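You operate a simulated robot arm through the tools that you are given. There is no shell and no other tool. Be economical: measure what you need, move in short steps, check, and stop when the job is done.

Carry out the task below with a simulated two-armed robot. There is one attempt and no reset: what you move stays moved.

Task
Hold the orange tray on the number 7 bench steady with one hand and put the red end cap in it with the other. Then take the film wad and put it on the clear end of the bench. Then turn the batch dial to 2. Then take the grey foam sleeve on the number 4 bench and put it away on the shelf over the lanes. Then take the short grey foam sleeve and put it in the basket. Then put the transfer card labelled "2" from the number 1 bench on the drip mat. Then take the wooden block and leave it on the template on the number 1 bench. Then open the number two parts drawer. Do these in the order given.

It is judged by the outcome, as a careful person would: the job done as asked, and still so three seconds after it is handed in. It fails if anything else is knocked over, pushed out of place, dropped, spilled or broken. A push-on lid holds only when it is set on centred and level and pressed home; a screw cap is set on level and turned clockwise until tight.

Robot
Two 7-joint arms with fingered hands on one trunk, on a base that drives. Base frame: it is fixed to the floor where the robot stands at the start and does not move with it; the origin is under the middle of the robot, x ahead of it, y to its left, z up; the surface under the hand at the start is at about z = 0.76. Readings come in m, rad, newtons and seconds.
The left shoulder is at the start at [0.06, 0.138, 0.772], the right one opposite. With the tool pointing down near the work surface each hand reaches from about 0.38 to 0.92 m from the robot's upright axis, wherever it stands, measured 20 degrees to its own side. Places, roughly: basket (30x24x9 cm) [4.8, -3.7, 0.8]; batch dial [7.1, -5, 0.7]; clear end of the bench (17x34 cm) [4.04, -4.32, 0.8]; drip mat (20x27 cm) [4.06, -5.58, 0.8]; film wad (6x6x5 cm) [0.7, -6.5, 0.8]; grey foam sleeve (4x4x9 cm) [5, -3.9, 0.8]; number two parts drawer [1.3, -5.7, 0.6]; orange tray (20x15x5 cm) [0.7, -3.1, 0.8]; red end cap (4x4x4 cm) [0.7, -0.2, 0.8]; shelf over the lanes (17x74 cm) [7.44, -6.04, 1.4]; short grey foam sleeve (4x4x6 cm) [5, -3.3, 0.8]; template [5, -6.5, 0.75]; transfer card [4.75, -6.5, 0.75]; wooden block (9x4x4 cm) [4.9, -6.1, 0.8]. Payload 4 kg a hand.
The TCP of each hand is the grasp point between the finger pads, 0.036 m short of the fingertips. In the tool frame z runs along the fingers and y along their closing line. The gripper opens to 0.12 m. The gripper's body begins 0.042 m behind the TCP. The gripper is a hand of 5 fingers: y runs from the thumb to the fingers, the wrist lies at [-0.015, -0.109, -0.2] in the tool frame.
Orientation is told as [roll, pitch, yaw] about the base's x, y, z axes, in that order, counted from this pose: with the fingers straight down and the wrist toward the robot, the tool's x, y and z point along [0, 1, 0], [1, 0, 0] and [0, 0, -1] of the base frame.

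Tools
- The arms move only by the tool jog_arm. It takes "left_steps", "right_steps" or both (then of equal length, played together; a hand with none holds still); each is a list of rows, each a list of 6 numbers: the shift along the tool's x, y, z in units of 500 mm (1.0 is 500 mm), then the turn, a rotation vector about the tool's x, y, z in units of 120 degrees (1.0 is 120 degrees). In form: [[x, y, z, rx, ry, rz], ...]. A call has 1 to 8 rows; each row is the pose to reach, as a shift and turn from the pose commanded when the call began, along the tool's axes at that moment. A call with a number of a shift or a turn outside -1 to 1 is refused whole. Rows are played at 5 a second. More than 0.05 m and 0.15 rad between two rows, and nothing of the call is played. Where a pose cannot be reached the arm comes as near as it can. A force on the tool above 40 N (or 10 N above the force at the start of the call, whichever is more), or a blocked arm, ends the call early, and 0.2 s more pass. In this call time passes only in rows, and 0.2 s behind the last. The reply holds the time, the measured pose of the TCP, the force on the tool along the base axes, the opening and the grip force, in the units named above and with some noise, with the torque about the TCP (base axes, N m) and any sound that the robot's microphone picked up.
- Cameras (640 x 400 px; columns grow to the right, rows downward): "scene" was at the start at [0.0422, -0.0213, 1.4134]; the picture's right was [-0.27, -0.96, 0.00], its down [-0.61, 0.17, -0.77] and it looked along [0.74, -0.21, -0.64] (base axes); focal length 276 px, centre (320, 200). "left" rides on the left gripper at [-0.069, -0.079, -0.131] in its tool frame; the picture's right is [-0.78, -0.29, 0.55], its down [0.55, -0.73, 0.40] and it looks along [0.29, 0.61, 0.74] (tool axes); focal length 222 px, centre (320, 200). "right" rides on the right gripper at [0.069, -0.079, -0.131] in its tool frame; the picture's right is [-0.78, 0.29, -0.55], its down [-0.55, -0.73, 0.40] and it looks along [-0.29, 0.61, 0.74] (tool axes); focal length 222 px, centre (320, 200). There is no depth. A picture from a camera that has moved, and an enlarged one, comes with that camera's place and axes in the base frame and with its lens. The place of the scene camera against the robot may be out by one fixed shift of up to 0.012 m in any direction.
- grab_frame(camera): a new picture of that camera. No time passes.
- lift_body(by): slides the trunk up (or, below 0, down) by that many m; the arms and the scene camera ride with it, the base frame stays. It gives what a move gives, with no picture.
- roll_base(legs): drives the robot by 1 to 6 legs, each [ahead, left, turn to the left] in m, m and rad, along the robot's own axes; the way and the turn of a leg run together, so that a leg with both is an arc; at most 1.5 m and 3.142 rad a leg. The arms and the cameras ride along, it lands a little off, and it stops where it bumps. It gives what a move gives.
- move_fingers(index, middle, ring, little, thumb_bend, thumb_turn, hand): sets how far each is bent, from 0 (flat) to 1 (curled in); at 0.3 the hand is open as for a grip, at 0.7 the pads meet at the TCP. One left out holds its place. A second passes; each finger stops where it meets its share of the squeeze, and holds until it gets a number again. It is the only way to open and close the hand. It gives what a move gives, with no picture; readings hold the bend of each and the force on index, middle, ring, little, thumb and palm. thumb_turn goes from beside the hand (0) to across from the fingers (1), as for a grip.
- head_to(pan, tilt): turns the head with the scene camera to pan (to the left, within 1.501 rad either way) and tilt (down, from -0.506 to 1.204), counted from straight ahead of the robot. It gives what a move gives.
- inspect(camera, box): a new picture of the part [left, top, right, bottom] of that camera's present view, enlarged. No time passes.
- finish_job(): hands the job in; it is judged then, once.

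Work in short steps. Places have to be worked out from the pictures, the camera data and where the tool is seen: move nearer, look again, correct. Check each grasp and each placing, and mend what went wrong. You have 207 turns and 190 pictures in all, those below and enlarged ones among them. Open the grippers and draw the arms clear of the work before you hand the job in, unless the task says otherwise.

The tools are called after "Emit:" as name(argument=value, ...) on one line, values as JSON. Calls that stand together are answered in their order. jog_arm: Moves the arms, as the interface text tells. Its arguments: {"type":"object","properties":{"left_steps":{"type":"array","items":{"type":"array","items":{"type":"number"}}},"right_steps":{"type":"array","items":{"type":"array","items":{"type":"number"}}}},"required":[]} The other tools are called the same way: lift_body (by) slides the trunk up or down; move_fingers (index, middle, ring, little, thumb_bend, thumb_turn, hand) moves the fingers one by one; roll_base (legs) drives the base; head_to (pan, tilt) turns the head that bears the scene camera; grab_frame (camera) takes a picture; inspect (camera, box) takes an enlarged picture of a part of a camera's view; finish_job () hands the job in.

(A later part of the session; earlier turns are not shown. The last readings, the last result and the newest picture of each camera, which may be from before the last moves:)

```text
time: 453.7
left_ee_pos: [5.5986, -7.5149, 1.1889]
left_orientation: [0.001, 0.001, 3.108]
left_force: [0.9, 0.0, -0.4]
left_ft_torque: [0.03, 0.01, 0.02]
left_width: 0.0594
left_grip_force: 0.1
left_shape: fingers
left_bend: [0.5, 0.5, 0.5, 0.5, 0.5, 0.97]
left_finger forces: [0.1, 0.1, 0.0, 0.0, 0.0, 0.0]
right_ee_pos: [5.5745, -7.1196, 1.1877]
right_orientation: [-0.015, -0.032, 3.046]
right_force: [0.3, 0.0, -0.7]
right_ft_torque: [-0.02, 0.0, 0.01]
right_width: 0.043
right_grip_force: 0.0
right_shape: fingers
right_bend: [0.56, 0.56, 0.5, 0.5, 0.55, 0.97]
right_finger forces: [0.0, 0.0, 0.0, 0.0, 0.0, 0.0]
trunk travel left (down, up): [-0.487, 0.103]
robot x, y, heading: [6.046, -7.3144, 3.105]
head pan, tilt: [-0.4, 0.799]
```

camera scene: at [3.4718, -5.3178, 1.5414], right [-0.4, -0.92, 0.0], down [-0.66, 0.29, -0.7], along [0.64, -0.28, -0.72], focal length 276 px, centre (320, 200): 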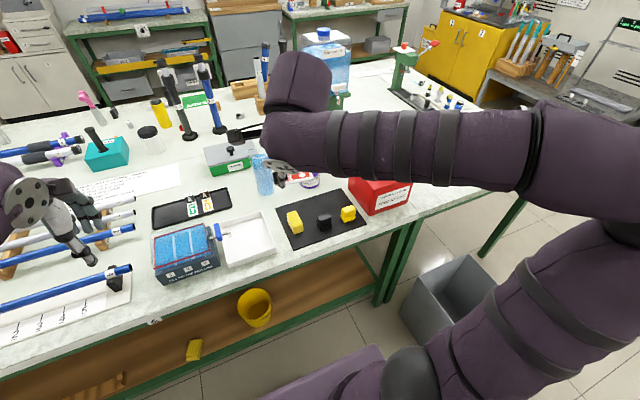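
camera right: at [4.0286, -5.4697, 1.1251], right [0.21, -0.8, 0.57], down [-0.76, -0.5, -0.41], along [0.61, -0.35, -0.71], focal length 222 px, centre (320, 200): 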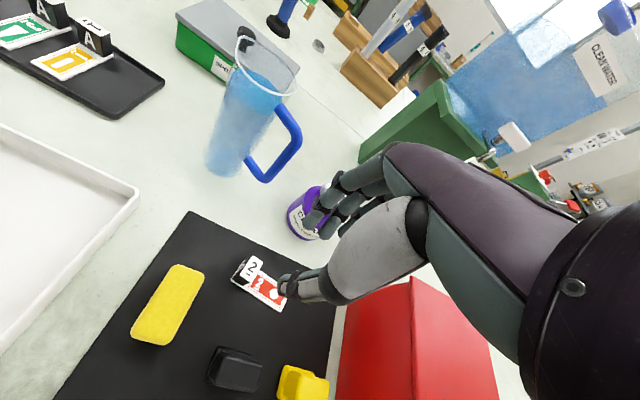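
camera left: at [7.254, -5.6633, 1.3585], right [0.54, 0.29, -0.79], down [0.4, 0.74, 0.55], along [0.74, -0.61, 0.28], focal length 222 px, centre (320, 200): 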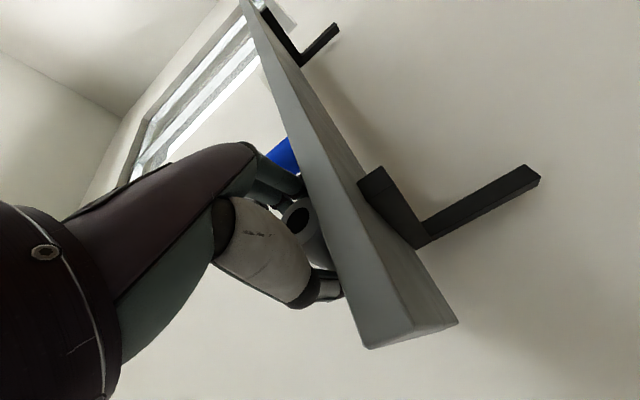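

Emit:
roll_base(legs=[[0, 0, 0.036], [0, -1.0, 0]])

Emit:
head_to(pan=-0.1, tilt=0.65)

Emit:
grab_frame(camera="scene")

```text
time: 459.1
left_ee_pos: [5.61, -6.5441, 1.19]
left_orientation: [0.001, 0.002, 3.126]
left_force: [1.2, 0.4, -0.2]
left_ft_torque: [-0.02, 0.0, -0.03]
left_width: 0.0593
left_grip_force: 0.0
left_shape: fingers
left_bend: [0.5, 0.5, 0.5, 0.5, 0.5, 0.97]
left_finger forces: [0.1, 0.0, 0.0, 0.0, 0.0, 0.0]
right_ee_pos: [5.5808, -6.1489, 1.1871]
right_orientation: [-0.014, -0.032, 3.061]
right_force: [-0.4, 0.1, -0.5]
right_ft_torque: [0.0, 0.02, 0.01]
right_width: 0.0432
right_grip_force: 0.0
right_shape: fingers
right_bend: [0.56, 0.56, 0.5, 0.5, 0.55, 0.97]
right_finger forces: [0.1, 0.1, 0.1, 0.0, 0.0, 0.1]
trunk travel left (down, up): [-0.487, 0.103]
robot x, y, heading: [6.0571, -6.3398, 3.124]
head pan, tilt: [-0.4, 0.799]
```

```text
time: 459.9
left_ee_pos: [5.61, -6.543, 1.1891]
left_orientation: [-0.001, 0.002, 3.127]
left_force: [0.2, 0.2, -0.2]
left_ft_torque: [0.01, -0.04, -0.03]
left_width: 0.0597
left_grip_force: 0.1
left_shape: fingers
left_bend: [0.5, 0.5, 0.5, 0.5, 0.5, 0.97]
left_finger forces: [0.0, 0.1, 0.1, 0.0, 0.1, 0.1]
right_ee_pos: [5.5813, -6.1489, 1.1861]
right_orientation: [-0.015, -0.031, 3.063]
right_force: [0.7, 0.4, 0.2]
right_ft_torque: [0.0, 0.0, -0.02]
right_width: 0.0431
right_grip_force: 0.0
right_shape: fingers
right_bend: [0.56, 0.56, 0.5, 0.5, 0.55, 0.97]
right_finger forces: [0.0, 0.0, 0.0, 0.1, 0.1, 0.0]
trunk travel left (down, up): [-0.487, 0.103]
robot x, y, heading: [6.0539, -6.3385, 3.126]
head pan, tilt: [-0.099, 0.649]
```

```text
53 pictures are left
camera scene: at [5.9877, -6.3255, 1.5539], right [0.12, 0.99, 0.0], down [0.6, -0.07, -0.8], along [-0.79, 0.09, -0.6], focal length 276 px, centre (320, 200)
```

scene: 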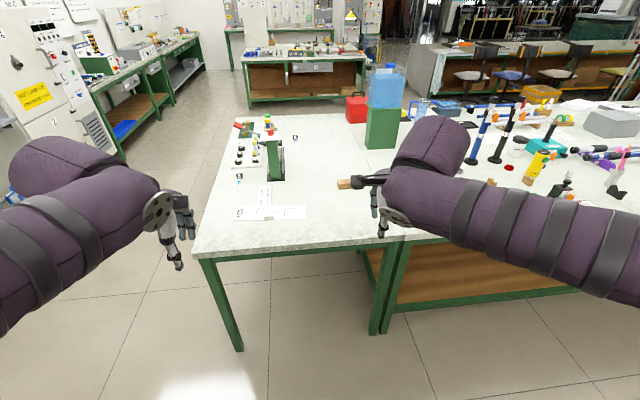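

Move closer, then use the wrist camera for the wooden block.

Emit:
roll_base(legs=[[0.46, 0, 0.015]])

Emit:
grab_frame(camera="right")

```text
time: 462.7
left_ee_pos: [5.1501, -6.5421, 1.1889]
left_orientation: [0.001, 0.003, 3.134]
left_force: [0.5, 0.1, -0.2]
left_ft_torque: [0.0, -0.03, 0.01]
left_width: 0.0598
left_grip_force: 0.1
left_shape: fingers
left_bend: [0.5, 0.5, 0.5, 0.5, 0.5, 0.97]
left_finger forces: [0.1, 0.0, 0.0, 0.0, 0.0, 0.0]
right_ee_pos: [5.1157, -6.148, 1.1873]
right_orientation: [-0.015, -0.031, 3.07]
right_force: [-0.5, 0.4, -0.1]
right_ft_torque: [0.0, 0.03, -0.03]
right_width: 0.0431
right_grip_force: 0.1
right_shape: fingers
right_bend: [0.56, 0.56, 0.5, 0.5, 0.55, 0.97]
right_finger forces: [0.1, 0.0, 0.0, 0.1, 0.0, 0.0]
trunk travel left (down, up): [-0.487, 0.103]
robot x, y, heading: [5.5933, -6.331, 3.132]
head pan, tilt: [-0.099, 0.649]
```

```text
52 pictures are left
camera right: at [5.1934, -6.2235, 1.3145], right [-0.22, 0.79, 0.57], down [0.76, 0.5, -0.41], along [-0.61, 0.34, -0.71], focal length 222 px, centre (320, 200)
```

right: 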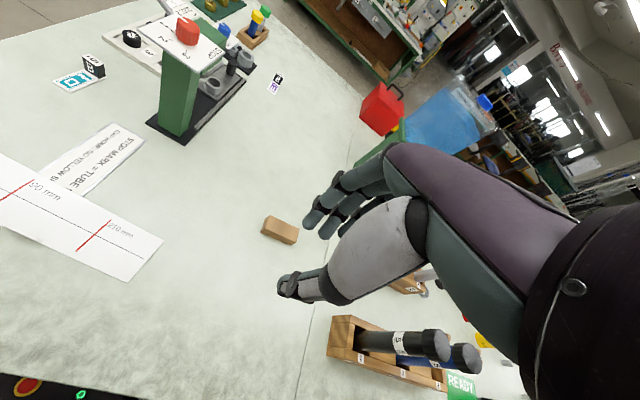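

Wooden block at about (4.92, -6.07), long axis roughly along y. Hover over it with the hand open.

Emit:
move_fingers(hand="right", index=0.42, middle=0.42, ring=0.42, little=0.42, thumb_bend=0.42)

Emit:
jog_arm(right_steps=[[-0.018, 0.058, 0.066, 0, 0, 0], [-0.036, 0.115, 0.13, 0, 0, 0], [-0.055, 0.172, 0.2, 0, 0, 0], [-0.073, 0.23, 0.264, 0, 0, 0], [-0.091, 0.287, 0.33, 0, 0, 0], [-0.11, 0.345, 0.395, 0, 0, 0], [-0.128, 0.4, 0.46, 0, 0, 0]])

Emit:
grab_frame(camera="right")

```text
time: 463.7
left_ee_pos: [5.1506, -6.5414, 1.1899]
left_orientation: [0.0, 0.002, 3.136]
left_force: [0.5, 0.4, 0.9]
left_ft_torque: [-0.01, -0.02, 0.04]
left_width: 0.0597
left_grip_force: 0.1
left_shape: fingers
left_bend: [0.5, 0.5, 0.5, 0.5, 0.5, 0.97]
left_finger forces: [0.1, 0.1, 0.0, 0.0, 0.0, 0.0]
right_ee_pos: [5.1188, -6.148, 1.1873]
right_orientation: [-0.016, -0.031, 3.072]
right_force: [0.4, -0.2, -0.5]
right_ft_torque: [-0.04, 0.0, 0.01]
right_width: 0.0835
right_grip_force: 0.1
right_shape: fingers
right_bend: [0.42, 0.42, 0.42, 0.42, 0.42, 0.97]
right_finger forces: [0.0, 0.1, 0.0, 0.0, 0.0, 0.0]
trunk travel left (down, up): [-0.487, 0.103]
robot x, y, heading: [5.5929, -6.3315, 3.136]
head pan, tilt: [-0.099, 0.649]
```

```text
time: 465.3
left_ee_pos: [5.1486, -6.5421, 1.1886]
left_orientation: [0.0, 0.004, 3.135]
left_force: [0.0, -0.9, 0.2]
left_ft_torque: [0.03, -0.01, 0.0]
left_width: 0.0595
left_grip_force: 0.1
left_shape: fingers
left_bend: [0.5, 0.5, 0.5, 0.5, 0.5, 0.97]
left_finger forces: [0.0, 0.0, 0.0, 0.1, 0.1, 0.0]
right_ee_pos: [4.9112, -6.0616, 0.964]
right_orientation: [-0.016, -0.032, 3.072]
right_force: [-1.3, 0.5, 0.3]
right_ft_torque: [-0.04, 0.03, -0.02]
right_width: 0.0837
right_grip_force: 0.1
right_shape: fingers
right_bend: [0.42, 0.42, 0.42, 0.42, 0.42, 0.97]
right_finger forces: [0.0, 0.0, 0.0, 0.1, 0.0, 0.0]
trunk travel left (down, up): [-0.487, 0.103]
robot x, y, heading: [5.5894, -6.3299, 3.132]
head pan, tilt: [-0.099, 0.649]
```

```text
51 pictures are left
camera right: at [4.9874, -6.1384, 1.0924], right [-0.22, 0.79, 0.57], down [0.76, 0.5, -0.41], along [-0.61, 0.34, -0.71], focal length 222 px, centre (320, 200)
```

right: 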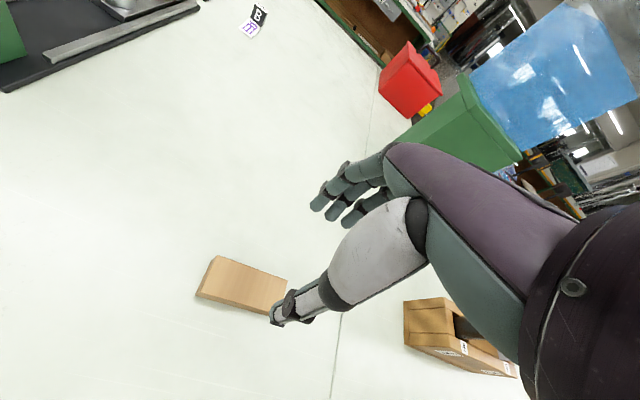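

Block centre ≈ (4.928, -6.072), axis nearly along y. Align yaw a bit and descend.

Emit:
jog_arm(right_steps=[[0.009, -0.018, 0, 0, 0, -0.035], [0.0175, -0.035, 0.04, 0, 0, -0.06], [0.0175, -0.035, 0.11, 0, 0, -0.06], [0.0175, -0.035, 0.18, 0, 0, -0.06], [0.0175, -0.035, 0.23, 0, 0, -0.06]])

Emit:
grab_frame(camera="right")

```text
time: 466.5
left_ee_pos: [5.1502, -6.5423, 1.1901]
left_orientation: [-0.002, 0.004, 3.133]
left_force: [0.4, -0.3, -1.1]
left_ft_torque: [0.02, -0.04, 0.01]
left_width: 0.0598
left_grip_force: 0.0
left_shape: fingers
left_bend: [0.5, 0.5, 0.5, 0.5, 0.5, 0.97]
left_finger forces: [0.1, 0.0, 0.0, 0.0, 0.0, 0.0]
right_ee_pos: [4.9281, -6.0699, 0.8471]
right_orientation: [-0.019, -0.031, -3.087]
right_force: [-0.1, 0.2, -0.6]
right_ft_torque: [-0.01, 0.04, -0.01]
right_width: 0.0836
right_grip_force: 0.0
right_shape: fingers
right_bend: [0.42, 0.42, 0.42, 0.42, 0.42, 0.97]
right_finger forces: [0.0, 0.0, 0.0, 0.0, 0.0, 0.0]
trunk travel left (down, up): [-0.487, 0.103]
robot x, y, heading: [5.5889, -6.3297, 3.139]
head pan, tilt: [-0.099, 0.649]
```

```text
50 pictures are left
camera right: at [5.0144, -6.1356, 0.9755], right [-0.32, 0.76, 0.57], down [0.69, 0.6, -0.41], along [-0.65, 0.27, -0.71], focal length 222 px, centre (320, 200)
```

right: 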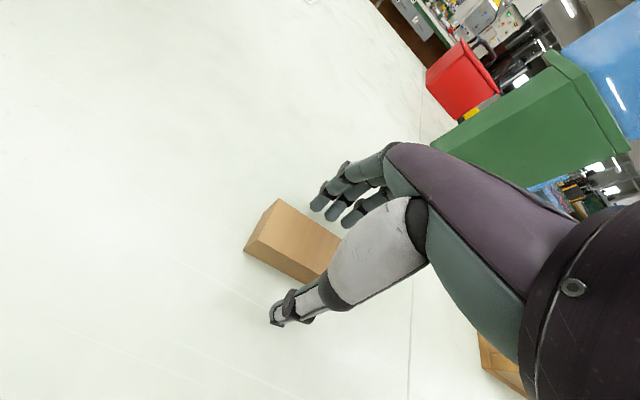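

Block is between thumb and fingers. Close.

Emit:
move_fingers(hand="right", index=0.7, middle=0.7, ring=0.68, little=0.6, thumb_bend=0.7)

Emit:
jog_arm(right_steps=[[0, 0, -0.03, 0, 0, 0], [0, 0, -0.1, 0, 0, 0], [0, 0, -0.18, 0, 0, 0], [0, 0, -0.26, 0, 0, 0]])

Emit:
grab_frame(camera="right")

```text
time: 467.5
left_ee_pos: [5.1499, -6.5418, 1.1893]
left_orientation: [0.0, 0.001, 3.138]
left_force: [-0.9, 0.0, 0.3]
left_ft_torque: [0.02, 0.01, 0.0]
left_width: 0.0598
left_grip_force: 0.0
left_shape: fingers
left_bend: [0.5, 0.5, 0.5, 0.5, 0.5, 0.97]
left_finger forces: [0.0, 0.0, 0.0, 0.0, 0.0, 0.0]
right_ee_pos: [4.9288, -6.0692, 0.8483]
right_orientation: [-0.019, -0.028, -3.086]
right_force: [-0.5, -0.3, -0.8]
right_ft_torque: [0.05, -0.03, 0.03]
right_width: 0.0346
right_grip_force: 15.7
right_shape: fingers
right_bend: [0.63, 0.65, 0.66, 0.6, 0.6, 0.95]
right_finger forces: [8.0, 6.0, 1.6, 0.1, 15.4, 0.0]
trunk travel left (down, up): [-0.487, 0.103]
robot x, y, heading: [5.5912, -6.3302, 3.134]
head pan, tilt: [-0.099, 0.649]
```

```text
time: 468.5
left_ee_pos: [5.1514, -6.5416, 1.1904]
left_orientation: [0.001, 0.002, 3.136]
left_force: [0.2, -0.2, 0.4]
left_ft_torque: [0.03, 0.05, -0.03]
left_width: 0.0596
left_grip_force: 0.0
left_shape: fingers
left_bend: [0.5, 0.5, 0.5, 0.5, 0.5, 0.97]
left_finger forces: [0.0, 0.0, 0.1, 0.0, 0.1, 0.0]
right_ee_pos: [4.9316, -6.0746, 0.9788]
right_orientation: [-0.02, -0.027, -3.085]
right_force: [0.1, 0.6, 0.5]
right_ft_torque: [0.04, 0.03, 0.02]
right_width: 0.0349
right_grip_force: 15.6
right_shape: fingers
right_bend: [0.63, 0.65, 0.67, 0.6, 0.6, 0.95]
right_finger forces: [8.0, 5.7, 1.5, 0.1, 15.2, 0.0]
trunk travel left (down, up): [-0.487, 0.103]
robot x, y, heading: [5.5904, -6.3304, 3.134]
head pan, tilt: [-0.099, 0.649]
```

```text
49 pictures are left
camera right: at [5.0179, -6.1401, 1.1055], right [-0.32, 0.76, 0.57], down [0.69, 0.6, -0.41], along [-0.65, 0.26, -0.71], focal length 222 px, centre (320, 200)
```

right: 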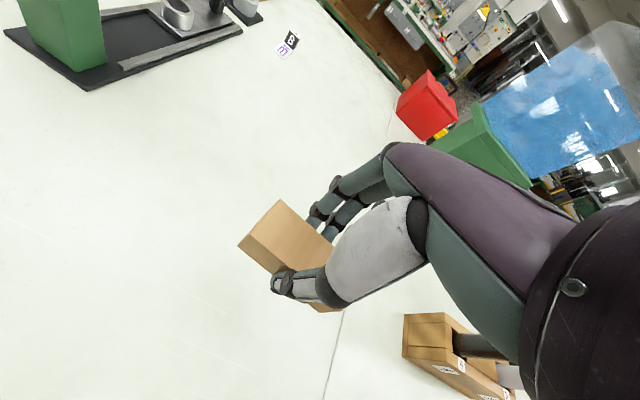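

The block is held level. Template lies at x 5.05–5.14, y -6.28 to -6.6 with a small clip at its near edge (y≈-6.44). I'll place the block at (5.09, -6.365), moving the left hand out of the way.

Emit:
jog_arm(left_steps=[[0.05, 0, 0, 0, 0, 0], [0.1, 0, 0, 0, 0, 0], [0.16, 0, 0, 0, 0, 0], [0.22, 0, 0, 0, 0, 0], [0.27, 0, 0, 0, 0, 0], [0.32, 0, 0, 0, 0, 0], [0.36, 0, 0, 0, 0, 0]], right_steps=[[0.085, -0.04, 0, 0, 0, 0.01], [0.17, -0.08, 0, 0, 0, 0.02], [0.255, -0.121, 0, 0, 0, 0.03], [0.34, -0.162, 0, 0, 0, 0.04], [0.425, -0.202, 0, 0, 0, 0.05], [0.51, -0.243, 0, 0, 0, 0.06], [0.596, -0.283, 0, 0, 0, 0.07]])

Emit:
grab_frame(camera="right")

Emit:
grab_frame(camera="scene")

```text
time: 470.1
left_ee_pos: [5.1513, -6.725, 1.1901]
left_orientation: [-0.001, 0.001, 3.136]
left_force: [0.7, 0.6, 0.0]
left_ft_torque: [0.01, 0.05, -0.01]
left_width: 0.06
left_grip_force: 0.0
left_shape: fingers
left_bend: [0.5, 0.5, 0.5, 0.5, 0.5, 0.97]
left_finger forces: [0.1, 0.1, 0.0, 0.0, 0.0, 0.0]
right_ee_pos: [5.0873, -6.3631, 0.9655]
right_orientation: [-0.015, -0.031, 3.048]
right_force: [-0.2, -0.6, -1.1]
right_ft_torque: [0.0, 0.01, 0.02]
right_width: 0.0347
right_grip_force: 15.6
right_shape: fingers
right_bend: [0.63, 0.65, 0.67, 0.6, 0.6, 0.95]
right_finger forces: [8.0, 5.9, 1.5, 0.0, 15.4, 0.0]
trunk travel left (down, up): [-0.487, 0.103]
robot x, y, heading: [5.591, -6.3316, 3.133]
head pan, tilt: [-0.099, 0.649]
```

```text
48 pictures are left
camera right: at [5.1629, -6.4403, 1.0943], right [-0.2, 0.8, 0.57], down [0.77, 0.49, -0.41], along [-0.6, 0.36, -0.71], focal length 222 px, centre (320, 200)
```

right: 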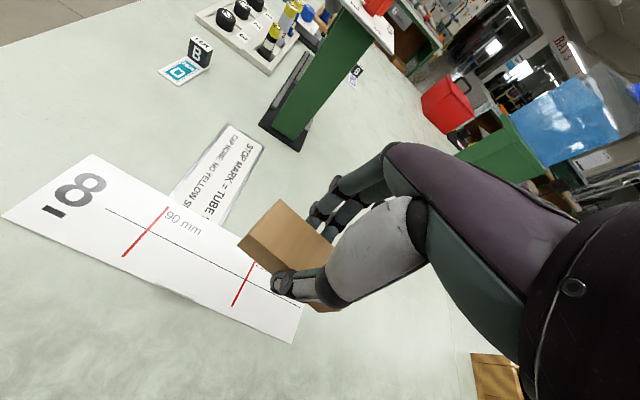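

```text
47 pictures are left
camera scene: at [5.5264, -6.3216, 1.554], right [0.11, 0.99, 0.0], down [0.6, -0.06, -0.8], along [-0.79, 0.09, -0.6], focal length 276 px, centre (320, 200)
```

scene: 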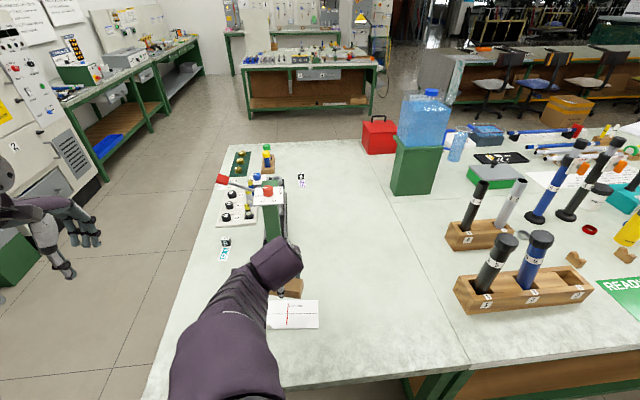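

Block is centred over the template strip. Lower onto it.

Emit:
jog_arm(right_steps=[[0, 0, 0.07, 0, 0, 0], [0, 0, 0.14, 0, 0, 0], [0, 0, 0.195, 0, 0, 0], [0, 0, 0.215, 0, 0, 0], [0, 0, 0.224, 0, 0, 0], [0, 0, 0.23, 0, 0, 0]])

Emit:
grab_frame(camera="right")

```text
time: 471.5
left_ee_pos: [5.1503, -6.7242, 1.19]
left_orientation: [0.001, 0.002, 3.134]
left_force: [0.4, 0.2, -0.3]
left_ft_torque: [0.0, -0.04, 0.01]
left_width: 0.0594
left_grip_force: 0.1
left_shape: fingers
left_bend: [0.5, 0.5, 0.5, 0.5, 0.5, 0.97]
left_finger forces: [0.0, 0.0, 0.0, 0.0, 0.0, 0.0]
right_ee_pos: [5.087, -6.3641, 0.8537]
right_orientation: [-0.016, -0.03, 3.051]
right_force: [0.2, -0.5, -0.6]
right_ft_torque: [-0.01, -0.02, 0.0]
right_width: 0.0349
right_grip_force: 15.2
right_shape: fingers
right_bend: [0.63, 0.65, 0.67, 0.6, 0.6, 0.95]
right_finger forces: [8.1, 5.8, 1.3, 0.0, 15.3, 0.1]
trunk travel left (down, up): [-0.487, 0.103]
robot x, y, heading: [5.5951, -6.3286, 3.134]
head pan, tilt: [-0.099, 0.649]
```

```text
46 pictures are left
camera right: at [5.1617, -6.4411, 0.9814], right [-0.2, 0.8, 0.57], down [0.77, 0.49, -0.41], along [-0.61, 0.35, -0.71], focal length 222 px, centre (320, 200)
```

right: 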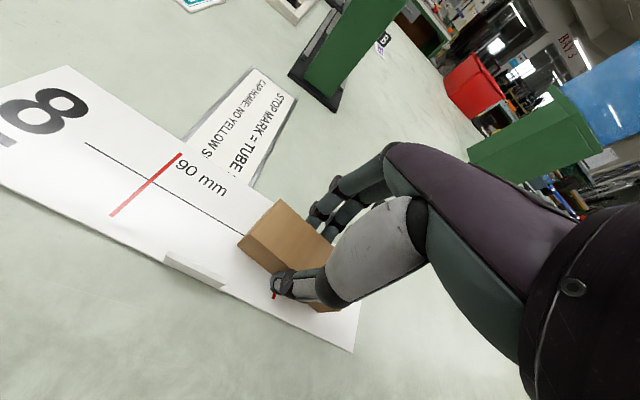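

Emit:
jog_arm(right_steps=[[0, 0, 0.006, 0, 0, 0], [0, 0, 0.012, 0, 0, 0], [0, 0, 0.017, 0, 0, 0]])

```text
time: 472.3
left_ee_pos: [5.1513, -6.7239, 1.1906]
left_orientation: [0.0, 0.0, 3.134]
left_force: [0.1, -0.9, -0.2]
left_ft_torque: [0.02, 0.0, 0.0]
left_width: 0.0598
left_grip_force: 0.1
left_shape: fingers
left_bend: [0.5, 0.5, 0.5, 0.5, 0.5, 0.97]
left_finger forces: [0.1, 0.1, 0.0, 0.1, 0.0, 0.1]
right_ee_pos: [5.085, -6.3637, 0.8496]
right_orientation: [-0.011, -0.037, 3.052]
right_force: [-3.6, 2.0, 29.7]
right_ft_torque: [-0.05, -0.03, 0.04]
right_width: 0.0341
right_grip_force: 19.0
right_shape: fingers
right_bend: [0.63, 0.65, 0.67, 0.6, 0.61, 0.95]
right_finger forces: [10.3, 8.1, 2.1, 0.0, 16.8, 0.0]
trunk travel left (down, up): [-0.487, 0.103]
robot x, y, heading: [5.5899, -6.3308, 3.136]
head pan, tilt: [-0.099, 0.649]
```

Contact. Ease up slightly, open a little, and rise.

Emit:
jog_arm(right_steps=[[0, 0, -0.008, 0, 0, 0]])

Emit:
move_fingers(hand="right", index=0.5, middle=0.5, ring=0.5, little=0.5, thumb_bend=0.5)

Emit:
jog_arm(right_steps=[[0, 0, -0.04, 0, 0, 0], [0, 0, -0.12, 0, 0, 0], [0, 0, -0.21, 0, 0, 0], [0, 0, -0.3, 0, 0, 0], [0, 0, -0.39, 0, 0, 0], [0, 0, -0.48, 0, 0, 0]])

Emit:
grab_frame(camera="right")

```text
time: 472.7
left_ee_pos: [5.15, -6.7248, 1.1901]
left_orientation: [0.002, 0.002, 3.136]
left_force: [0.5, -0.7, -0.3]
left_ft_torque: [0.01, 0.0, 0.0]
left_width: 0.0596
left_grip_force: 0.0
left_shape: fingers
left_bend: [0.5, 0.5, 0.5, 0.5, 0.5, 0.97]
left_finger forces: [0.1, 0.0, 0.1, 0.0, 0.1, 0.1]
right_ee_pos: [5.0881, -6.3628, 0.8495]
right_orientation: [-0.016, -0.032, 3.05]
right_force: [-4.3, 0.1, 14.1]
right_ft_torque: [-0.05, 0.1, 0.01]
right_width: 0.0345
right_grip_force: 17.1
right_shape: fingers
right_bend: [0.63, 0.65, 0.66, 0.6, 0.62, 0.95]
right_finger forces: [9.9, 7.0, 1.7, 0.0, 15.0, 0.0]
trunk travel left (down, up): [-0.487, 0.103]
robot x, y, heading: [5.5977, -6.335, 3.133]
head pan, tilt: [-0.099, 0.649]
```

```text
time: 473.7
left_ee_pos: [5.1503, -6.7232, 1.19]
left_orientation: [-0.001, 0.001, 3.133]
left_force: [0.0, 0.8, 1.3]
left_ft_torque: [-0.03, -0.03, -0.01]
left_width: 0.0599
left_grip_force: 0.0
left_shape: fingers
left_bend: [0.5, 0.5, 0.5, 0.5, 0.5, 0.97]
left_finger forces: [0.0, 0.0, 0.0, 0.1, 0.1, 0.1]
right_ee_pos: [5.0876, -6.3636, 0.8488]
right_orientation: [-0.016, -0.032, 3.052]
right_force: [0.3, 0.2, -1.0]
right_ft_torque: [0.02, 0.01, 0.03]
right_width: 0.0593
right_grip_force: 0.1
right_shape: fingers
right_bend: [0.5, 0.5, 0.5, 0.5, 0.5, 0.97]
right_finger forces: [0.0, 0.1, 0.0, 0.1, 0.0, 0.0]
trunk travel left (down, up): [-0.487, 0.103]
robot x, y, heading: [5.5904, -6.3308, 3.135]
head pan, tilt: [-0.099, 0.649]
```

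```text
time: 475.3
left_ee_pos: [5.1506, -6.7244, 1.1901]
left_orientation: [0.002, 0.002, 3.134]
left_force: [-0.3, 0.3, 0.5]
left_ft_torque: [0.04, 0.01, -0.03]
left_width: 0.0595
left_grip_force: 0.1
left_shape: fingers
left_bend: [0.5, 0.5, 0.5, 0.5, 0.5, 0.97]
left_finger forces: [0.1, 0.0, 0.0, 0.1, 0.0, 0.0]
right_ee_pos: [5.0778, -6.3359, 1.0742]
right_orientation: [-0.051, -0.019, 2.978]
right_force: [-0.4, 1.2, 0.1]
right_ft_torque: [-0.02, 0.01, -0.02]
right_width: 0.0596
right_grip_force: 0.1
right_shape: fingers
right_bend: [0.5, 0.5, 0.5, 0.5, 0.5, 0.97]
right_finger forces: [0.0, 0.1, 0.1, 0.0, 0.1, 0.1]
trunk travel left (down, up): [-0.487, 0.103]
robot x, y, heading: [5.5925, -6.3311, 3.137]
head pan, tilt: [-0.099, 0.649]
stopped in row 6 (right hand): the arm was blocked; the commanded pose is now the measured one
```

```text
45 pictures are left
camera right: at [5.1444, -6.4221, 1.201], right [-0.15, 0.79, 0.59], down [0.81, 0.44, -0.38], along [-0.56, 0.42, -0.71], focal length 222 px, centre (320, 200)
```

right: 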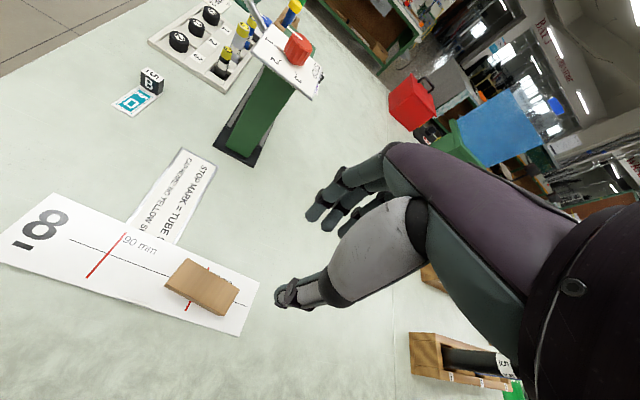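

Block rests fully on the template. The arm got folded too tight, so I move the hand slightly forward/up before driving.

Emit:
jog_arm(right_steps=[[0.0, 0.05, -0.05, 0, 0, 0], [0.0, 0.1, -0.1, 0, 0, 0], [0.0, 0.12, -0.18, 0, 0, 0]])

Emit:
roll_base(legs=[[-0.45, 0, 0]])

```text
time: 476.1
left_ee_pos: [5.15, -6.7232, 1.19]
left_orientation: [-0.001, 0.001, 3.136]
left_force: [0.3, 0.6, 0.0]
left_ft_torque: [-0.01, -0.01, 0.0]
left_width: 0.0595
left_grip_force: 0.1
left_shape: fingers
left_bend: [0.5, 0.5, 0.5, 0.5, 0.5, 0.97]
left_finger forces: [0.1, 0.1, 0.0, 0.0, 0.0, 0.1]
right_ee_pos: [5.0209, -6.3299, 1.1672]
right_orientation: [-0.051, -0.019, 2.979]
right_force: [-0.9, 0.2, -1.1]
right_ft_torque: [0.01, 0.01, 0.02]
right_width: 0.0599
right_grip_force: 0.1
right_shape: fingers
right_bend: [0.5, 0.5, 0.5, 0.5, 0.5, 0.97]
right_finger forces: [0.1, 0.0, 0.0, 0.0, 0.0, 0.0]
trunk travel left (down, up): [-0.487, 0.103]
robot x, y, heading: [5.5911, -6.3277, 3.137]
head pan, tilt: [-0.099, 0.649]
```

```text
time: 478.9
left_ee_pos: [5.6109, -6.7259, 1.1898]
left_orientation: [0.0, 0.0, 3.133]
left_force: [0.0, -0.1, -0.2]
left_ft_torque: [0.0, 0.02, 0.0]
left_width: 0.0595
left_grip_force: 0.0
left_shape: fingers
left_bend: [0.5, 0.5, 0.5, 0.5, 0.5, 0.97]
left_finger forces: [0.0, 0.1, 0.0, 0.0, 0.1, 0.0]
right_ee_pos: [5.4813, -6.3325, 1.1678]
right_orientation: [-0.049, -0.022, 2.977]
right_force: [-0.1, 0.9, 0.4]
right_ft_torque: [-0.03, 0.02, 0.01]
right_width: 0.0596
right_grip_force: 0.0
right_shape: fingers
right_bend: [0.5, 0.5, 0.5, 0.5, 0.5, 0.97]
right_finger forces: [0.0, 0.0, 0.0, 0.0, 0.0, 0.0]
trunk travel left (down, up): [-0.487, 0.103]
robot x, y, heading: [6.0505, -6.3325, 3.129]
head pan, tilt: [-0.099, 0.649]
```

Emit:
roll_base(legs=[[0, 1.02, 0.01], [1.5, 0, 0], [1.5, 0, 0]])

```text
time: 498.1
left_ee_pos: [2.6041, -7.6801, 1.1911]
left_orientation: [-0.001, 0.003, 3.086]
left_force: [-0.2, 0.2, 0.6]
left_ft_torque: [0.01, 0.04, 0.0]
left_width: 0.0595
left_grip_force: 0.1
left_shape: fingers
left_bend: [0.5, 0.5, 0.5, 0.5, 0.5, 0.97]
left_finger forces: [0.1, 0.1, 0.0, 0.1, 0.1, 0.0]
right_ee_pos: [2.4942, -7.2779, 1.1683]
right_orientation: [-0.051, -0.02, 2.928]
right_force: [-0.9, 0.1, -1.2]
right_ft_torque: [-0.02, 0.0, -0.01]
right_width: 0.0595
right_grip_force: 0.0
right_shape: fingers
right_bend: [0.5, 0.5, 0.5, 0.5, 0.5, 0.97]
right_finger forces: [0.1, 0.1, 0.0, 0.0, 0.0, 0.0]
trunk travel left (down, up): [-0.487, 0.103]
robot x, y, heading: [3.0689, -7.3094, 3.088]
head pan, tilt: [-0.099, 0.649]
```

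Emit:
roll_base(legs=[[0.15, 0, 0.05], [0, -1.5, 0]])

Emit:
head_to(pan=0.0, tilt=0.5)

Emit:
grab_frame(camera="scene")

```text
time: 506.6
left_ee_pos: [2.4803, -6.1752, 1.1908]
left_orientation: [0.0, 0.001, -3.137]
left_force: [0.1, -0.3, 0.9]
left_ft_torque: [-0.03, -0.04, -0.01]
left_width: 0.0597
left_grip_force: 0.0
left_shape: fingers
left_bend: [0.5, 0.5, 0.5, 0.5, 0.5, 0.97]
left_finger forces: [0.0, 0.1, 0.1, 0.1, 0.0, 0.0]
right_ee_pos: [2.3465, -5.7813, 1.1668]
right_orientation: [-0.049, -0.019, 2.988]
right_force: [0.3, 0.0, 0.3]
right_ft_torque: [0.02, 0.01, -0.02]
right_width: 0.0595
right_grip_force: 0.0
right_shape: fingers
right_bend: [0.5, 0.5, 0.5, 0.5, 0.5, 0.97]
right_finger forces: [0.0, 0.1, 0.0, 0.1, 0.0, 0.0]
trunk travel left (down, up): [-0.487, 0.103]
robot x, y, heading: [2.9188, -5.7757, -3.14]
head pan, tilt: [-0.099, 0.649]
```

```text
time: 507.3
left_ee_pos: [2.4822, -6.1747, 1.1898]
left_orientation: [0.0, 0.001, -3.136]
left_force: [-0.7, 0.5, -0.9]
left_ft_torque: [0.0, -0.01, 0.01]
left_width: 0.0595
left_grip_force: 0.0
left_shape: fingers
left_bend: [0.5, 0.5, 0.5, 0.5, 0.5, 0.97]
left_finger forces: [0.0, 0.1, 0.1, 0.0, 0.0, 0.0]
right_ee_pos: [2.3465, -5.782, 1.1672]
right_orientation: [-0.052, -0.02, 2.989]
right_force: [0.6, -0.8, -0.1]
right_ft_torque: [0.0, -0.04, 0.02]
right_width: 0.0597
right_grip_force: 0.1
right_shape: fingers
right_bend: [0.5, 0.5, 0.5, 0.5, 0.5, 0.97]
right_finger forces: [0.0, 0.0, 0.1, 0.0, 0.0, 0.1]
trunk travel left (down, up): [-0.487, 0.103]
robot x, y, heading: [2.9151, -5.7766, -3.14]
head pan, tilt: [0.0, 0.499]
```

```text
44 pictures are left
camera scene: at [2.8473, -5.7761, 1.5673], right [0.0, 1.0, 0.0], down [0.48, 0.0, -0.88], along [-0.88, 0.0, -0.48], focal length 276 px, centre (320, 200)
```

scene: 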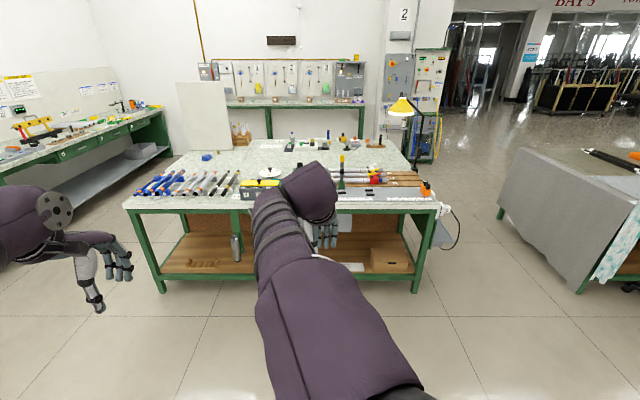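

My right forearm hides the drawers. I swing the right hand outward.

Emit:
jog_arm(right_steps=[[-0.08, -0.02, 0, 0, 0, 0.02], [-0.16, -0.04, 0, 0, 0, 0.04], [-0.24, -0.06, 0, 0, 0, 0.0], [-0.32, -0.08, 0, 0, 0, -0.02], [-0.4, -0.1, 0, 0, 0, -0.04], [-0.48, -0.12, 0, 0, 0, -0.07]])

Emit:
grab_frame(camera="scene")

```text
time: 508.7
left_ee_pos: [2.4813, -6.1743, 1.1907]
left_orientation: [-0.001, 0.002, -3.136]
left_force: [-0.3, 0.7, -0.9]
left_ft_torque: [-0.01, -0.01, -0.03]
left_width: 0.0598
left_grip_force: 0.1
left_shape: fingers
left_bend: [0.5, 0.5, 0.5, 0.5, 0.5, 0.97]
left_finger forces: [0.1, 0.1, 0.0, 0.0, 0.0, 0.0]
right_ee_pos: [2.4415, -5.5552, 1.1789]
right_orientation: [-0.053, -0.014, 3.138]
right_force: [-0.2, -0.2, -0.4]
right_ft_torque: [-0.01, -0.01, 0.0]
right_width: 0.0598
right_grip_force: 0.1
right_shape: fingers
right_bend: [0.5, 0.5, 0.5, 0.5, 0.5, 0.97]
right_finger forces: [0.0, 0.0, 0.0, 0.0, 0.0, 0.0]
trunk travel left (down, up): [-0.487, 0.103]
robot x, y, heading: [2.9188, -5.7765, -3.136]
head pan, tilt: [0.0, 0.499]
```

```text
43 pictures are left
camera scene: at [2.8474, -5.7755, 1.5673], right [0.0, 1.0, 0.0], down [0.48, 0.0, -0.88], along [-0.88, 0.0, -0.48], focal length 276 px, centre (320, 200)
```

scene: 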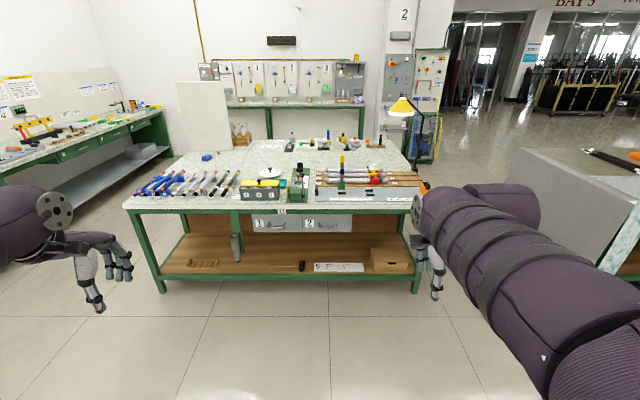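

Emit:
inspect(camera="scene", box=[235, 195, 365, 275])

```text
4.92 times, centred on (300, 235) of scene
camera zoom: at [2.8474, -5.7755, 1.5673], right [0.0, 1.0, 0.0], down [0.48, 0.0, -0.88], along [-0.88, 0.0, -0.48], focal length 1356 px, centre (418, 28)
```

zoom: 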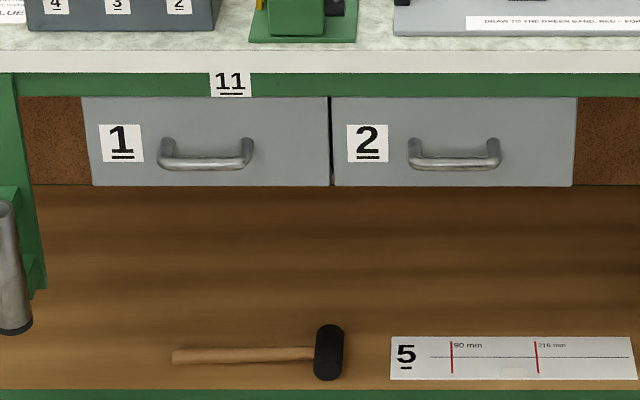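

Drawer 2's handle is a horizontal bar at about (1.45, -5.73, 0.63). I move closer, lower the trunk and pitch the right hand forward (fingers above, thumb below).

Emit:
roll_base(legs=[[0.35, 0.1, 0]])

Emit:
lift_body(by=-0.25)

Emit:
jog_arm(right_steps=[[0.018, 0.055, 0.055, -0.068, 0, 0], [0.037, 0.11, 0.11, -0.136, 0, 0], [0.056, 0.165, 0.165, -0.204, 0, 0], [0.075, 0.22, 0.22, -0.272, 0, 0], [0.094, 0.275, 0.275, -0.34, 0, 0], [0.112, 0.33, 0.33, -0.408, 0, 0], [0.131, 0.385, 0.385, -0.476, 0, 0], [0.15, 0.43, 0.43, -0.546, 0, 0]])

Emit:
jog_arm(right_steps=[[0, 0, 0, -0.068, 0, 0], [0, 0, 0, -0.136, 0, 0], [0, 0, 0, -0.2, 0, 0]])

Emit:
grab_frame(camera="right")

```text
time: 511.1
left_ee_pos: [2.1224, -6.2725, 1.1901]
left_orientation: [0.0, 0.002, -3.136]
left_force: [-0.1, 0.3, -0.1]
left_ft_torque: [-0.02, 0.0, 0.0]
left_width: 0.0594
left_grip_force: 0.0
left_shape: fingers
left_bend: [0.5, 0.5, 0.5, 0.5, 0.5, 0.97]
left_finger forces: [0.0, 0.0, 0.0, 0.0, 0.0, 0.0]
right_ee_pos: [2.0822, -5.6552, 1.1792]
right_orientation: [-0.054, -0.012, 3.138]
right_force: [-0.7, 0.5, 0.1]
right_ft_torque: [0.04, 0.01, -0.01]
right_width: 0.0596
right_grip_force: 0.2
right_shape: fingers
right_bend: [0.5, 0.5, 0.5, 0.5, 0.5, 0.97]
right_finger forces: [0.0, 0.0, 0.0, 0.1, 0.1, 0.1]
trunk travel left (down, up): [-0.487, 0.103]
robot x, y, heading: [2.5605, -5.8781, -3.139]
head pan, tilt: [0.0, 0.499]
```

```text
time: 513.7
left_ee_pos: [2.1239, -6.2734, 0.9402]
left_orientation: [0.002, 0.001, -3.137]
left_force: [0.1, 0.3, 0.9]
left_ft_torque: [0.01, 0.02, 0.02]
left_width: 0.0598
left_grip_force: 0.1
left_shape: fingers
left_bend: [0.5, 0.5, 0.5, 0.5, 0.5, 0.97]
left_finger forces: [0.0, 0.0, 0.0, 0.0, 0.0, 0.1]
right_ee_pos: [2.0834, -5.6556, 0.93]
right_orientation: [-0.052, -0.013, 3.139]
right_force: [0.3, 0.8, 0.0]
right_ft_torque: [0.0, 0.01, 0.02]
right_width: 0.0597
right_grip_force: 0.0
right_shape: fingers
right_bend: [0.5, 0.5, 0.5, 0.5, 0.5, 0.97]
right_finger forces: [0.0, 0.0, 0.1, 0.0, 0.0, 0.0]
trunk travel left (down, up): [-0.237, 0.353]
robot x, y, heading: [2.5597, -5.8789, -3.137]
head pan, tilt: [0.0, 0.499]
```

```text
time: 515.5
left_ee_pos: [2.1226, -6.2733, 0.9398]
left_orientation: [-0.002, 0.002, -3.136]
left_force: [0.4, 0.1, 0.3]
left_ft_torque: [-0.02, -0.01, 0.01]
left_width: 0.0597
left_grip_force: 0.1
left_shape: fingers
left_bend: [0.5, 0.5, 0.5, 0.5, 0.5, 0.97]
left_finger forces: [0.0, 0.0, 0.0, 0.1, 0.0, 0.0]
right_ee_pos: [1.8669, -5.7199, 0.7113]
right_orientation: [-0.125, -1.153, -3.031]
right_force: [0.7, 0.4, 0.2]
right_ft_torque: [0.03, 0.01, -0.03]
right_width: 0.0599
right_grip_force: 0.0
right_shape: fingers
right_bend: [0.5, 0.5, 0.5, 0.5, 0.5, 0.97]
right_finger forces: [0.1, 0.0, 0.0, 0.0, 0.1, 0.1]
trunk travel left (down, up): [-0.237, 0.353]
robot x, y, heading: [2.56, -5.8778, -3.145]
head pan, tilt: [0.0, 0.499]
```

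```text
time: 516.3
left_ee_pos: [2.1229, -6.2737, 0.94]
left_orientation: [0.0, 0.001, -3.136]
left_force: [0.1, 0.4, 0.3]
left_ft_torque: [0.01, 0.0, 0.01]
left_width: 0.0595
left_grip_force: 0.0
left_shape: fingers
left_bend: [0.5, 0.5, 0.5, 0.5, 0.5, 0.97]
left_finger forces: [0.1, 0.0, 0.0, 0.0, 0.0, 0.0]
right_ee_pos: [1.867, -5.7199, 0.7138]
right_orientation: [-1.679, -1.518, -1.469]
right_force: [1.3, 0.0, 1.3]
right_ft_torque: [-0.03, 0.0, 0.07]
right_width: 0.0595
right_grip_force: 0.0
right_shape: fingers
right_bend: [0.5, 0.5, 0.5, 0.5, 0.5, 0.97]
right_finger forces: [0.1, 0.0, 0.0, 0.0, 0.0, 0.0]
trunk travel left (down, up): [-0.237, 0.353]
robot x, y, heading: [2.5589, -5.8772, -3.139]
head pan, tilt: [0.0, 0.499]
```

```text
41 pictures are left
camera right: at [1.9956, -5.784, 0.6305], right [0.55, 0.77, 0.33], down [-0.4, 0.59, -0.7], along [-0.73, 0.26, 0.63], focal length 222 px, centre (320, 200)
```

right: 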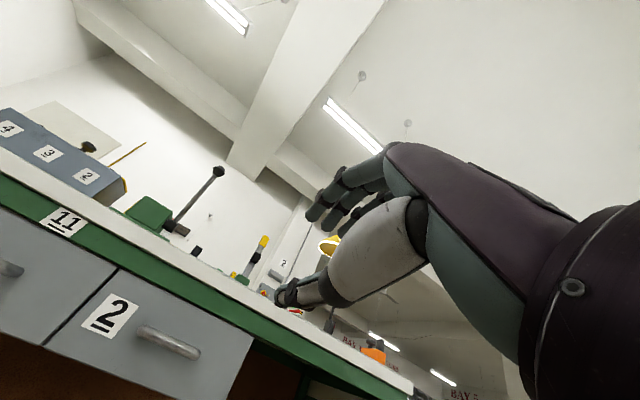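

Handle at about (1.46, -5.739, 0.614). Lower the hand to that height, then roll the base forward.

Emit:
jog_arm(right_steps=[[0.012, -0.05, 0.03, 0, 0, 0], [0.025, -0.1, 0.06, 0, 0, 0], [0.04, -0.15, 0.09, 0, 0, 0], [0.047, -0.195, 0.12, 0, 0, 0]])

Emit:
roll_base(legs=[[0.23, 0, 0]])

Emit:
grab_frame(camera="right")

```text
time: 517.3
left_ee_pos: [2.1234, -6.2739, 0.9398]
left_orientation: [-0.001, 0.002, -3.137]
left_force: [0.0, -0.1, -1.1]
left_ft_torque: [-0.02, -0.01, -0.02]
left_width: 0.0596
left_grip_force: 0.1
left_shape: fingers
left_bend: [0.5, 0.5, 0.5, 0.5, 0.5, 0.97]
left_finger forces: [0.1, 0.1, 0.0, 0.1, 0.0, 0.1]
right_ee_pos: [1.8066, -5.7347, 0.6145]
right_orientation: [-1.653, -1.519, -1.496]
right_force: [-0.2, -0.3, 0.5]
right_ft_torque: [0.03, 0.03, 0.0]
right_width: 0.0597
right_grip_force: 0.1
right_shape: fingers
right_bend: [0.5, 0.5, 0.5, 0.5, 0.5, 0.97]
right_finger forces: [0.0, 0.1, 0.1, 0.1, 0.0, 0.1]
trunk travel left (down, up): [-0.237, 0.353]
robot x, y, heading: [2.562, -5.873, -3.144]
head pan, tilt: [0.0, 0.499]
```

```text
time: 519.0
left_ee_pos: [1.887, -6.2717, 0.9395]
left_orientation: [0.0, 0.004, 3.14]
left_force: [0.0, 0.2, 0.6]
left_ft_torque: [-0.03, 0.0, -0.02]
left_width: 0.0598
left_grip_force: 0.1
left_shape: fingers
left_bend: [0.5, 0.5, 0.5, 0.5, 0.5, 0.97]
left_finger forces: [0.0, 0.0, 0.0, 0.1, 0.0, 0.0]
right_ee_pos: [1.5745, -5.7302, 0.6164]
right_orientation: [-1.639, -1.518, -1.515]
right_force: [-0.1, 0.2, -0.1]
right_ft_torque: [0.02, -0.02, -0.02]
right_width: 0.0596
right_grip_force: 0.0
right_shape: fingers
right_bend: [0.5, 0.5, 0.5, 0.5, 0.5, 0.97]
right_finger forces: [0.1, 0.0, 0.0, 0.0, 0.0, 0.0]
trunk travel left (down, up): [-0.237, 0.353]
robot x, y, heading: [2.3284, -5.8775, 3.138]
head pan, tilt: [0.0, 0.499]
```

```text
40 pictures are left
camera right: at [1.7033, -5.7953, 0.5328], right [0.56, 0.76, 0.33], down [-0.39, 0.59, -0.7], along [-0.73, 0.26, 0.63], focal length 222 px, centre (320, 200)
```

right: 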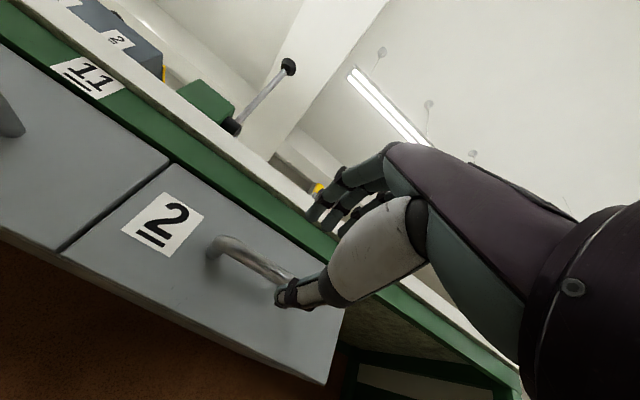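

Triangulated bar: (1.467, -5.743, 0.614). Advance so the bar lies between thumb and fingers.

Emit:
jog_arm(right_steps=[[0.01, -0.003, 0.05, 0, 0, 0], [0.02, -0.005, 0.1, 0, 0, 0], [0.024, -0.005, 0.15, 0, 0, 0], [0.024, -0.005, 0.188, 0, 0, 0]])

Emit:
grab_frame(camera="right")

```text
time: 520.0
left_ee_pos: [1.8885, -6.2713, 0.9399]
left_orientation: [0.002, 0.003, 3.14]
left_force: [0.4, 0.1, -0.2]
left_ft_torque: [-0.01, -0.02, 0.01]
left_width: 0.0594
left_grip_force: 0.2
left_shape: fingers
left_bend: [0.5, 0.5, 0.5, 0.5, 0.5, 0.97]
left_finger forces: [0.0, 0.0, 0.0, 0.0, 0.1, 0.1]
right_ee_pos: [1.4787, -5.7419, 0.6142]
right_orientation: [-1.639, -1.519, -1.515]
right_force: [0.8, -0.2, 0.4]
right_ft_torque: [-0.01, -0.01, 0.0]
right_width: 0.06
right_grip_force: 0.1
right_shape: fingers
right_bend: [0.5, 0.5, 0.5, 0.5, 0.5, 0.97]
right_finger forces: [0.0, 0.0, 0.0, 0.1, 0.0, 0.0]
trunk travel left (down, up): [-0.237, 0.353]
robot x, y, heading: [2.3287, -5.879, 3.138]
head pan, tilt: [0.0, 0.499]
```

```text
39 pictures are left
camera right: at [1.6088, -5.807, 0.53], right [0.56, 0.76, 0.33], down [-0.39, 0.59, -0.7], along [-0.73, 0.26, 0.63], focal length 222 px, centre (320, 200)
```

right: 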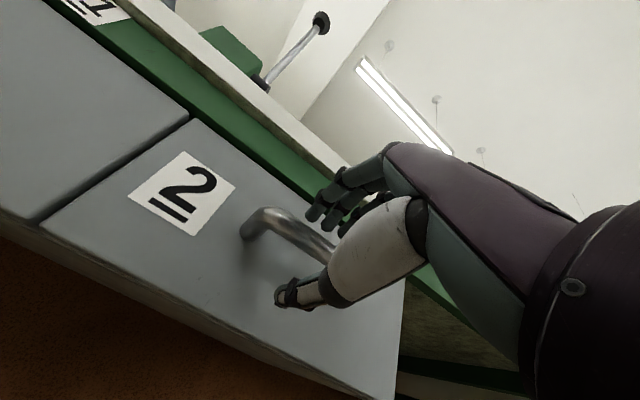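

The bar passes between fingers and thumb. Close on it.

Emit:
move_fingers(hand="right", index=0.78, middle=0.78, ring=0.78, little=0.78, thumb_bend=0.72)

Emit:
grab_frame(camera="right")

```text
time: 521.0
left_ee_pos: [1.8904, -6.2722, 0.9404]
left_orientation: [-0.001, 0.001, 3.139]
left_force: [0.4, -0.4, -0.4]
left_ft_torque: [0.01, -0.02, -0.01]
left_width: 0.0593
left_grip_force: 0.0
left_shape: fingers
left_bend: [0.5, 0.5, 0.5, 0.5, 0.5, 0.97]
left_finger forces: [0.0, 0.1, 0.0, 0.0, 0.0, 0.1]
right_ee_pos: [1.4793, -5.7419, 0.6218]
right_orientation: [-1.916, -1.514, -1.236]
right_force: [-2.3, 2.0, 33.7]
right_ft_torque: [1.16, 0.17, -0.19]
right_width: 0.0007
right_grip_force: 18.8
right_shape: fingers
right_bend: [0.77, 0.77, 0.76, 0.77, 0.69, 0.97]
right_finger forces: [0.0, 5.3, 9.0, 22.2, 0.4, 0.0]
trunk travel left (down, up): [-0.237, 0.353]
robot x, y, heading: [2.3267, -5.8792, 3.142]
head pan, tilt: [0.0, 0.499]
```

```text
38 pictures are left
camera right: at [1.6081, -5.8069, 0.5364], right [0.56, 0.76, 0.32], down [-0.4, 0.59, -0.7], along [-0.72, 0.26, 0.64], focal length 222 px, centre (320, 200)
```

right: 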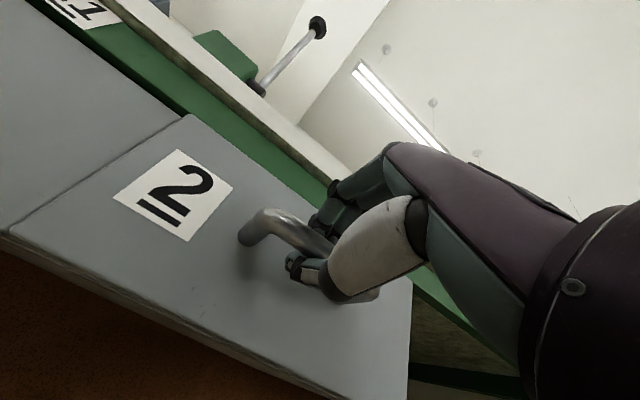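

Fingers hook the bar. I ease the hand up a few mm and pull straight back.

Emit:
jog_arm(right_steps=[[0, 0.01, 0, 0, 0, 0], [0, 0.012, -0.04, 0, 0, 0], [0, 0.012, -0.09, 0, 0, 0], [0, 0.012, -0.15, 0, 0, 0], [0, 0.012, -0.21, 0, 0, 0], [0, 0.012, -0.27, 0, 0, 0]])

Emit:
grab_frame(camera="right")

```text
time: 522.4
left_ee_pos: [1.8892, -6.2721, 0.9402]
left_orientation: [0.001, 0.002, 3.138]
left_force: [-0.1, 0.1, 0.3]
left_ft_torque: [-0.01, -0.01, 0.03]
left_width: 0.0599
left_grip_force: 0.0
left_shape: fingers
left_bend: [0.5, 0.5, 0.5, 0.5, 0.5, 0.97]
left_finger forces: [0.1, 0.1, 0.0, 0.0, 0.1, 0.0]
right_ee_pos: [1.6178, -5.7427, 0.6211]
right_orientation: [-1.76, -1.517, -1.395]
right_force: [1.8, 2.2, 28.8]
right_ft_torque: [0.99, 0.13, -0.28]
right_width: 0.0011
right_grip_force: 15.4
right_shape: fingers
right_bend: [0.77, 0.77, 0.76, 0.77, 0.69, 0.97]
right_finger forces: [0.0, 3.9, 7.1, 20.7, 0.0, 0.0]
trunk travel left (down, up): [-0.237, 0.353]
robot x, y, heading: [2.3283, -5.873, 3.14]
head pan, tilt: [0.0, 0.499]
```

```text
37 pictures are left
camera right: at [1.7459, -5.8073, 0.5368], right [0.56, 0.76, 0.33], down [-0.4, 0.59, -0.7], along [-0.73, 0.26, 0.63], focal length 222 px, centre (320, 200)
```

right: 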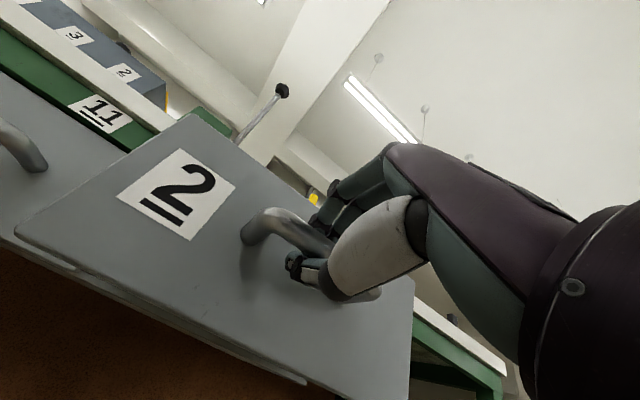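

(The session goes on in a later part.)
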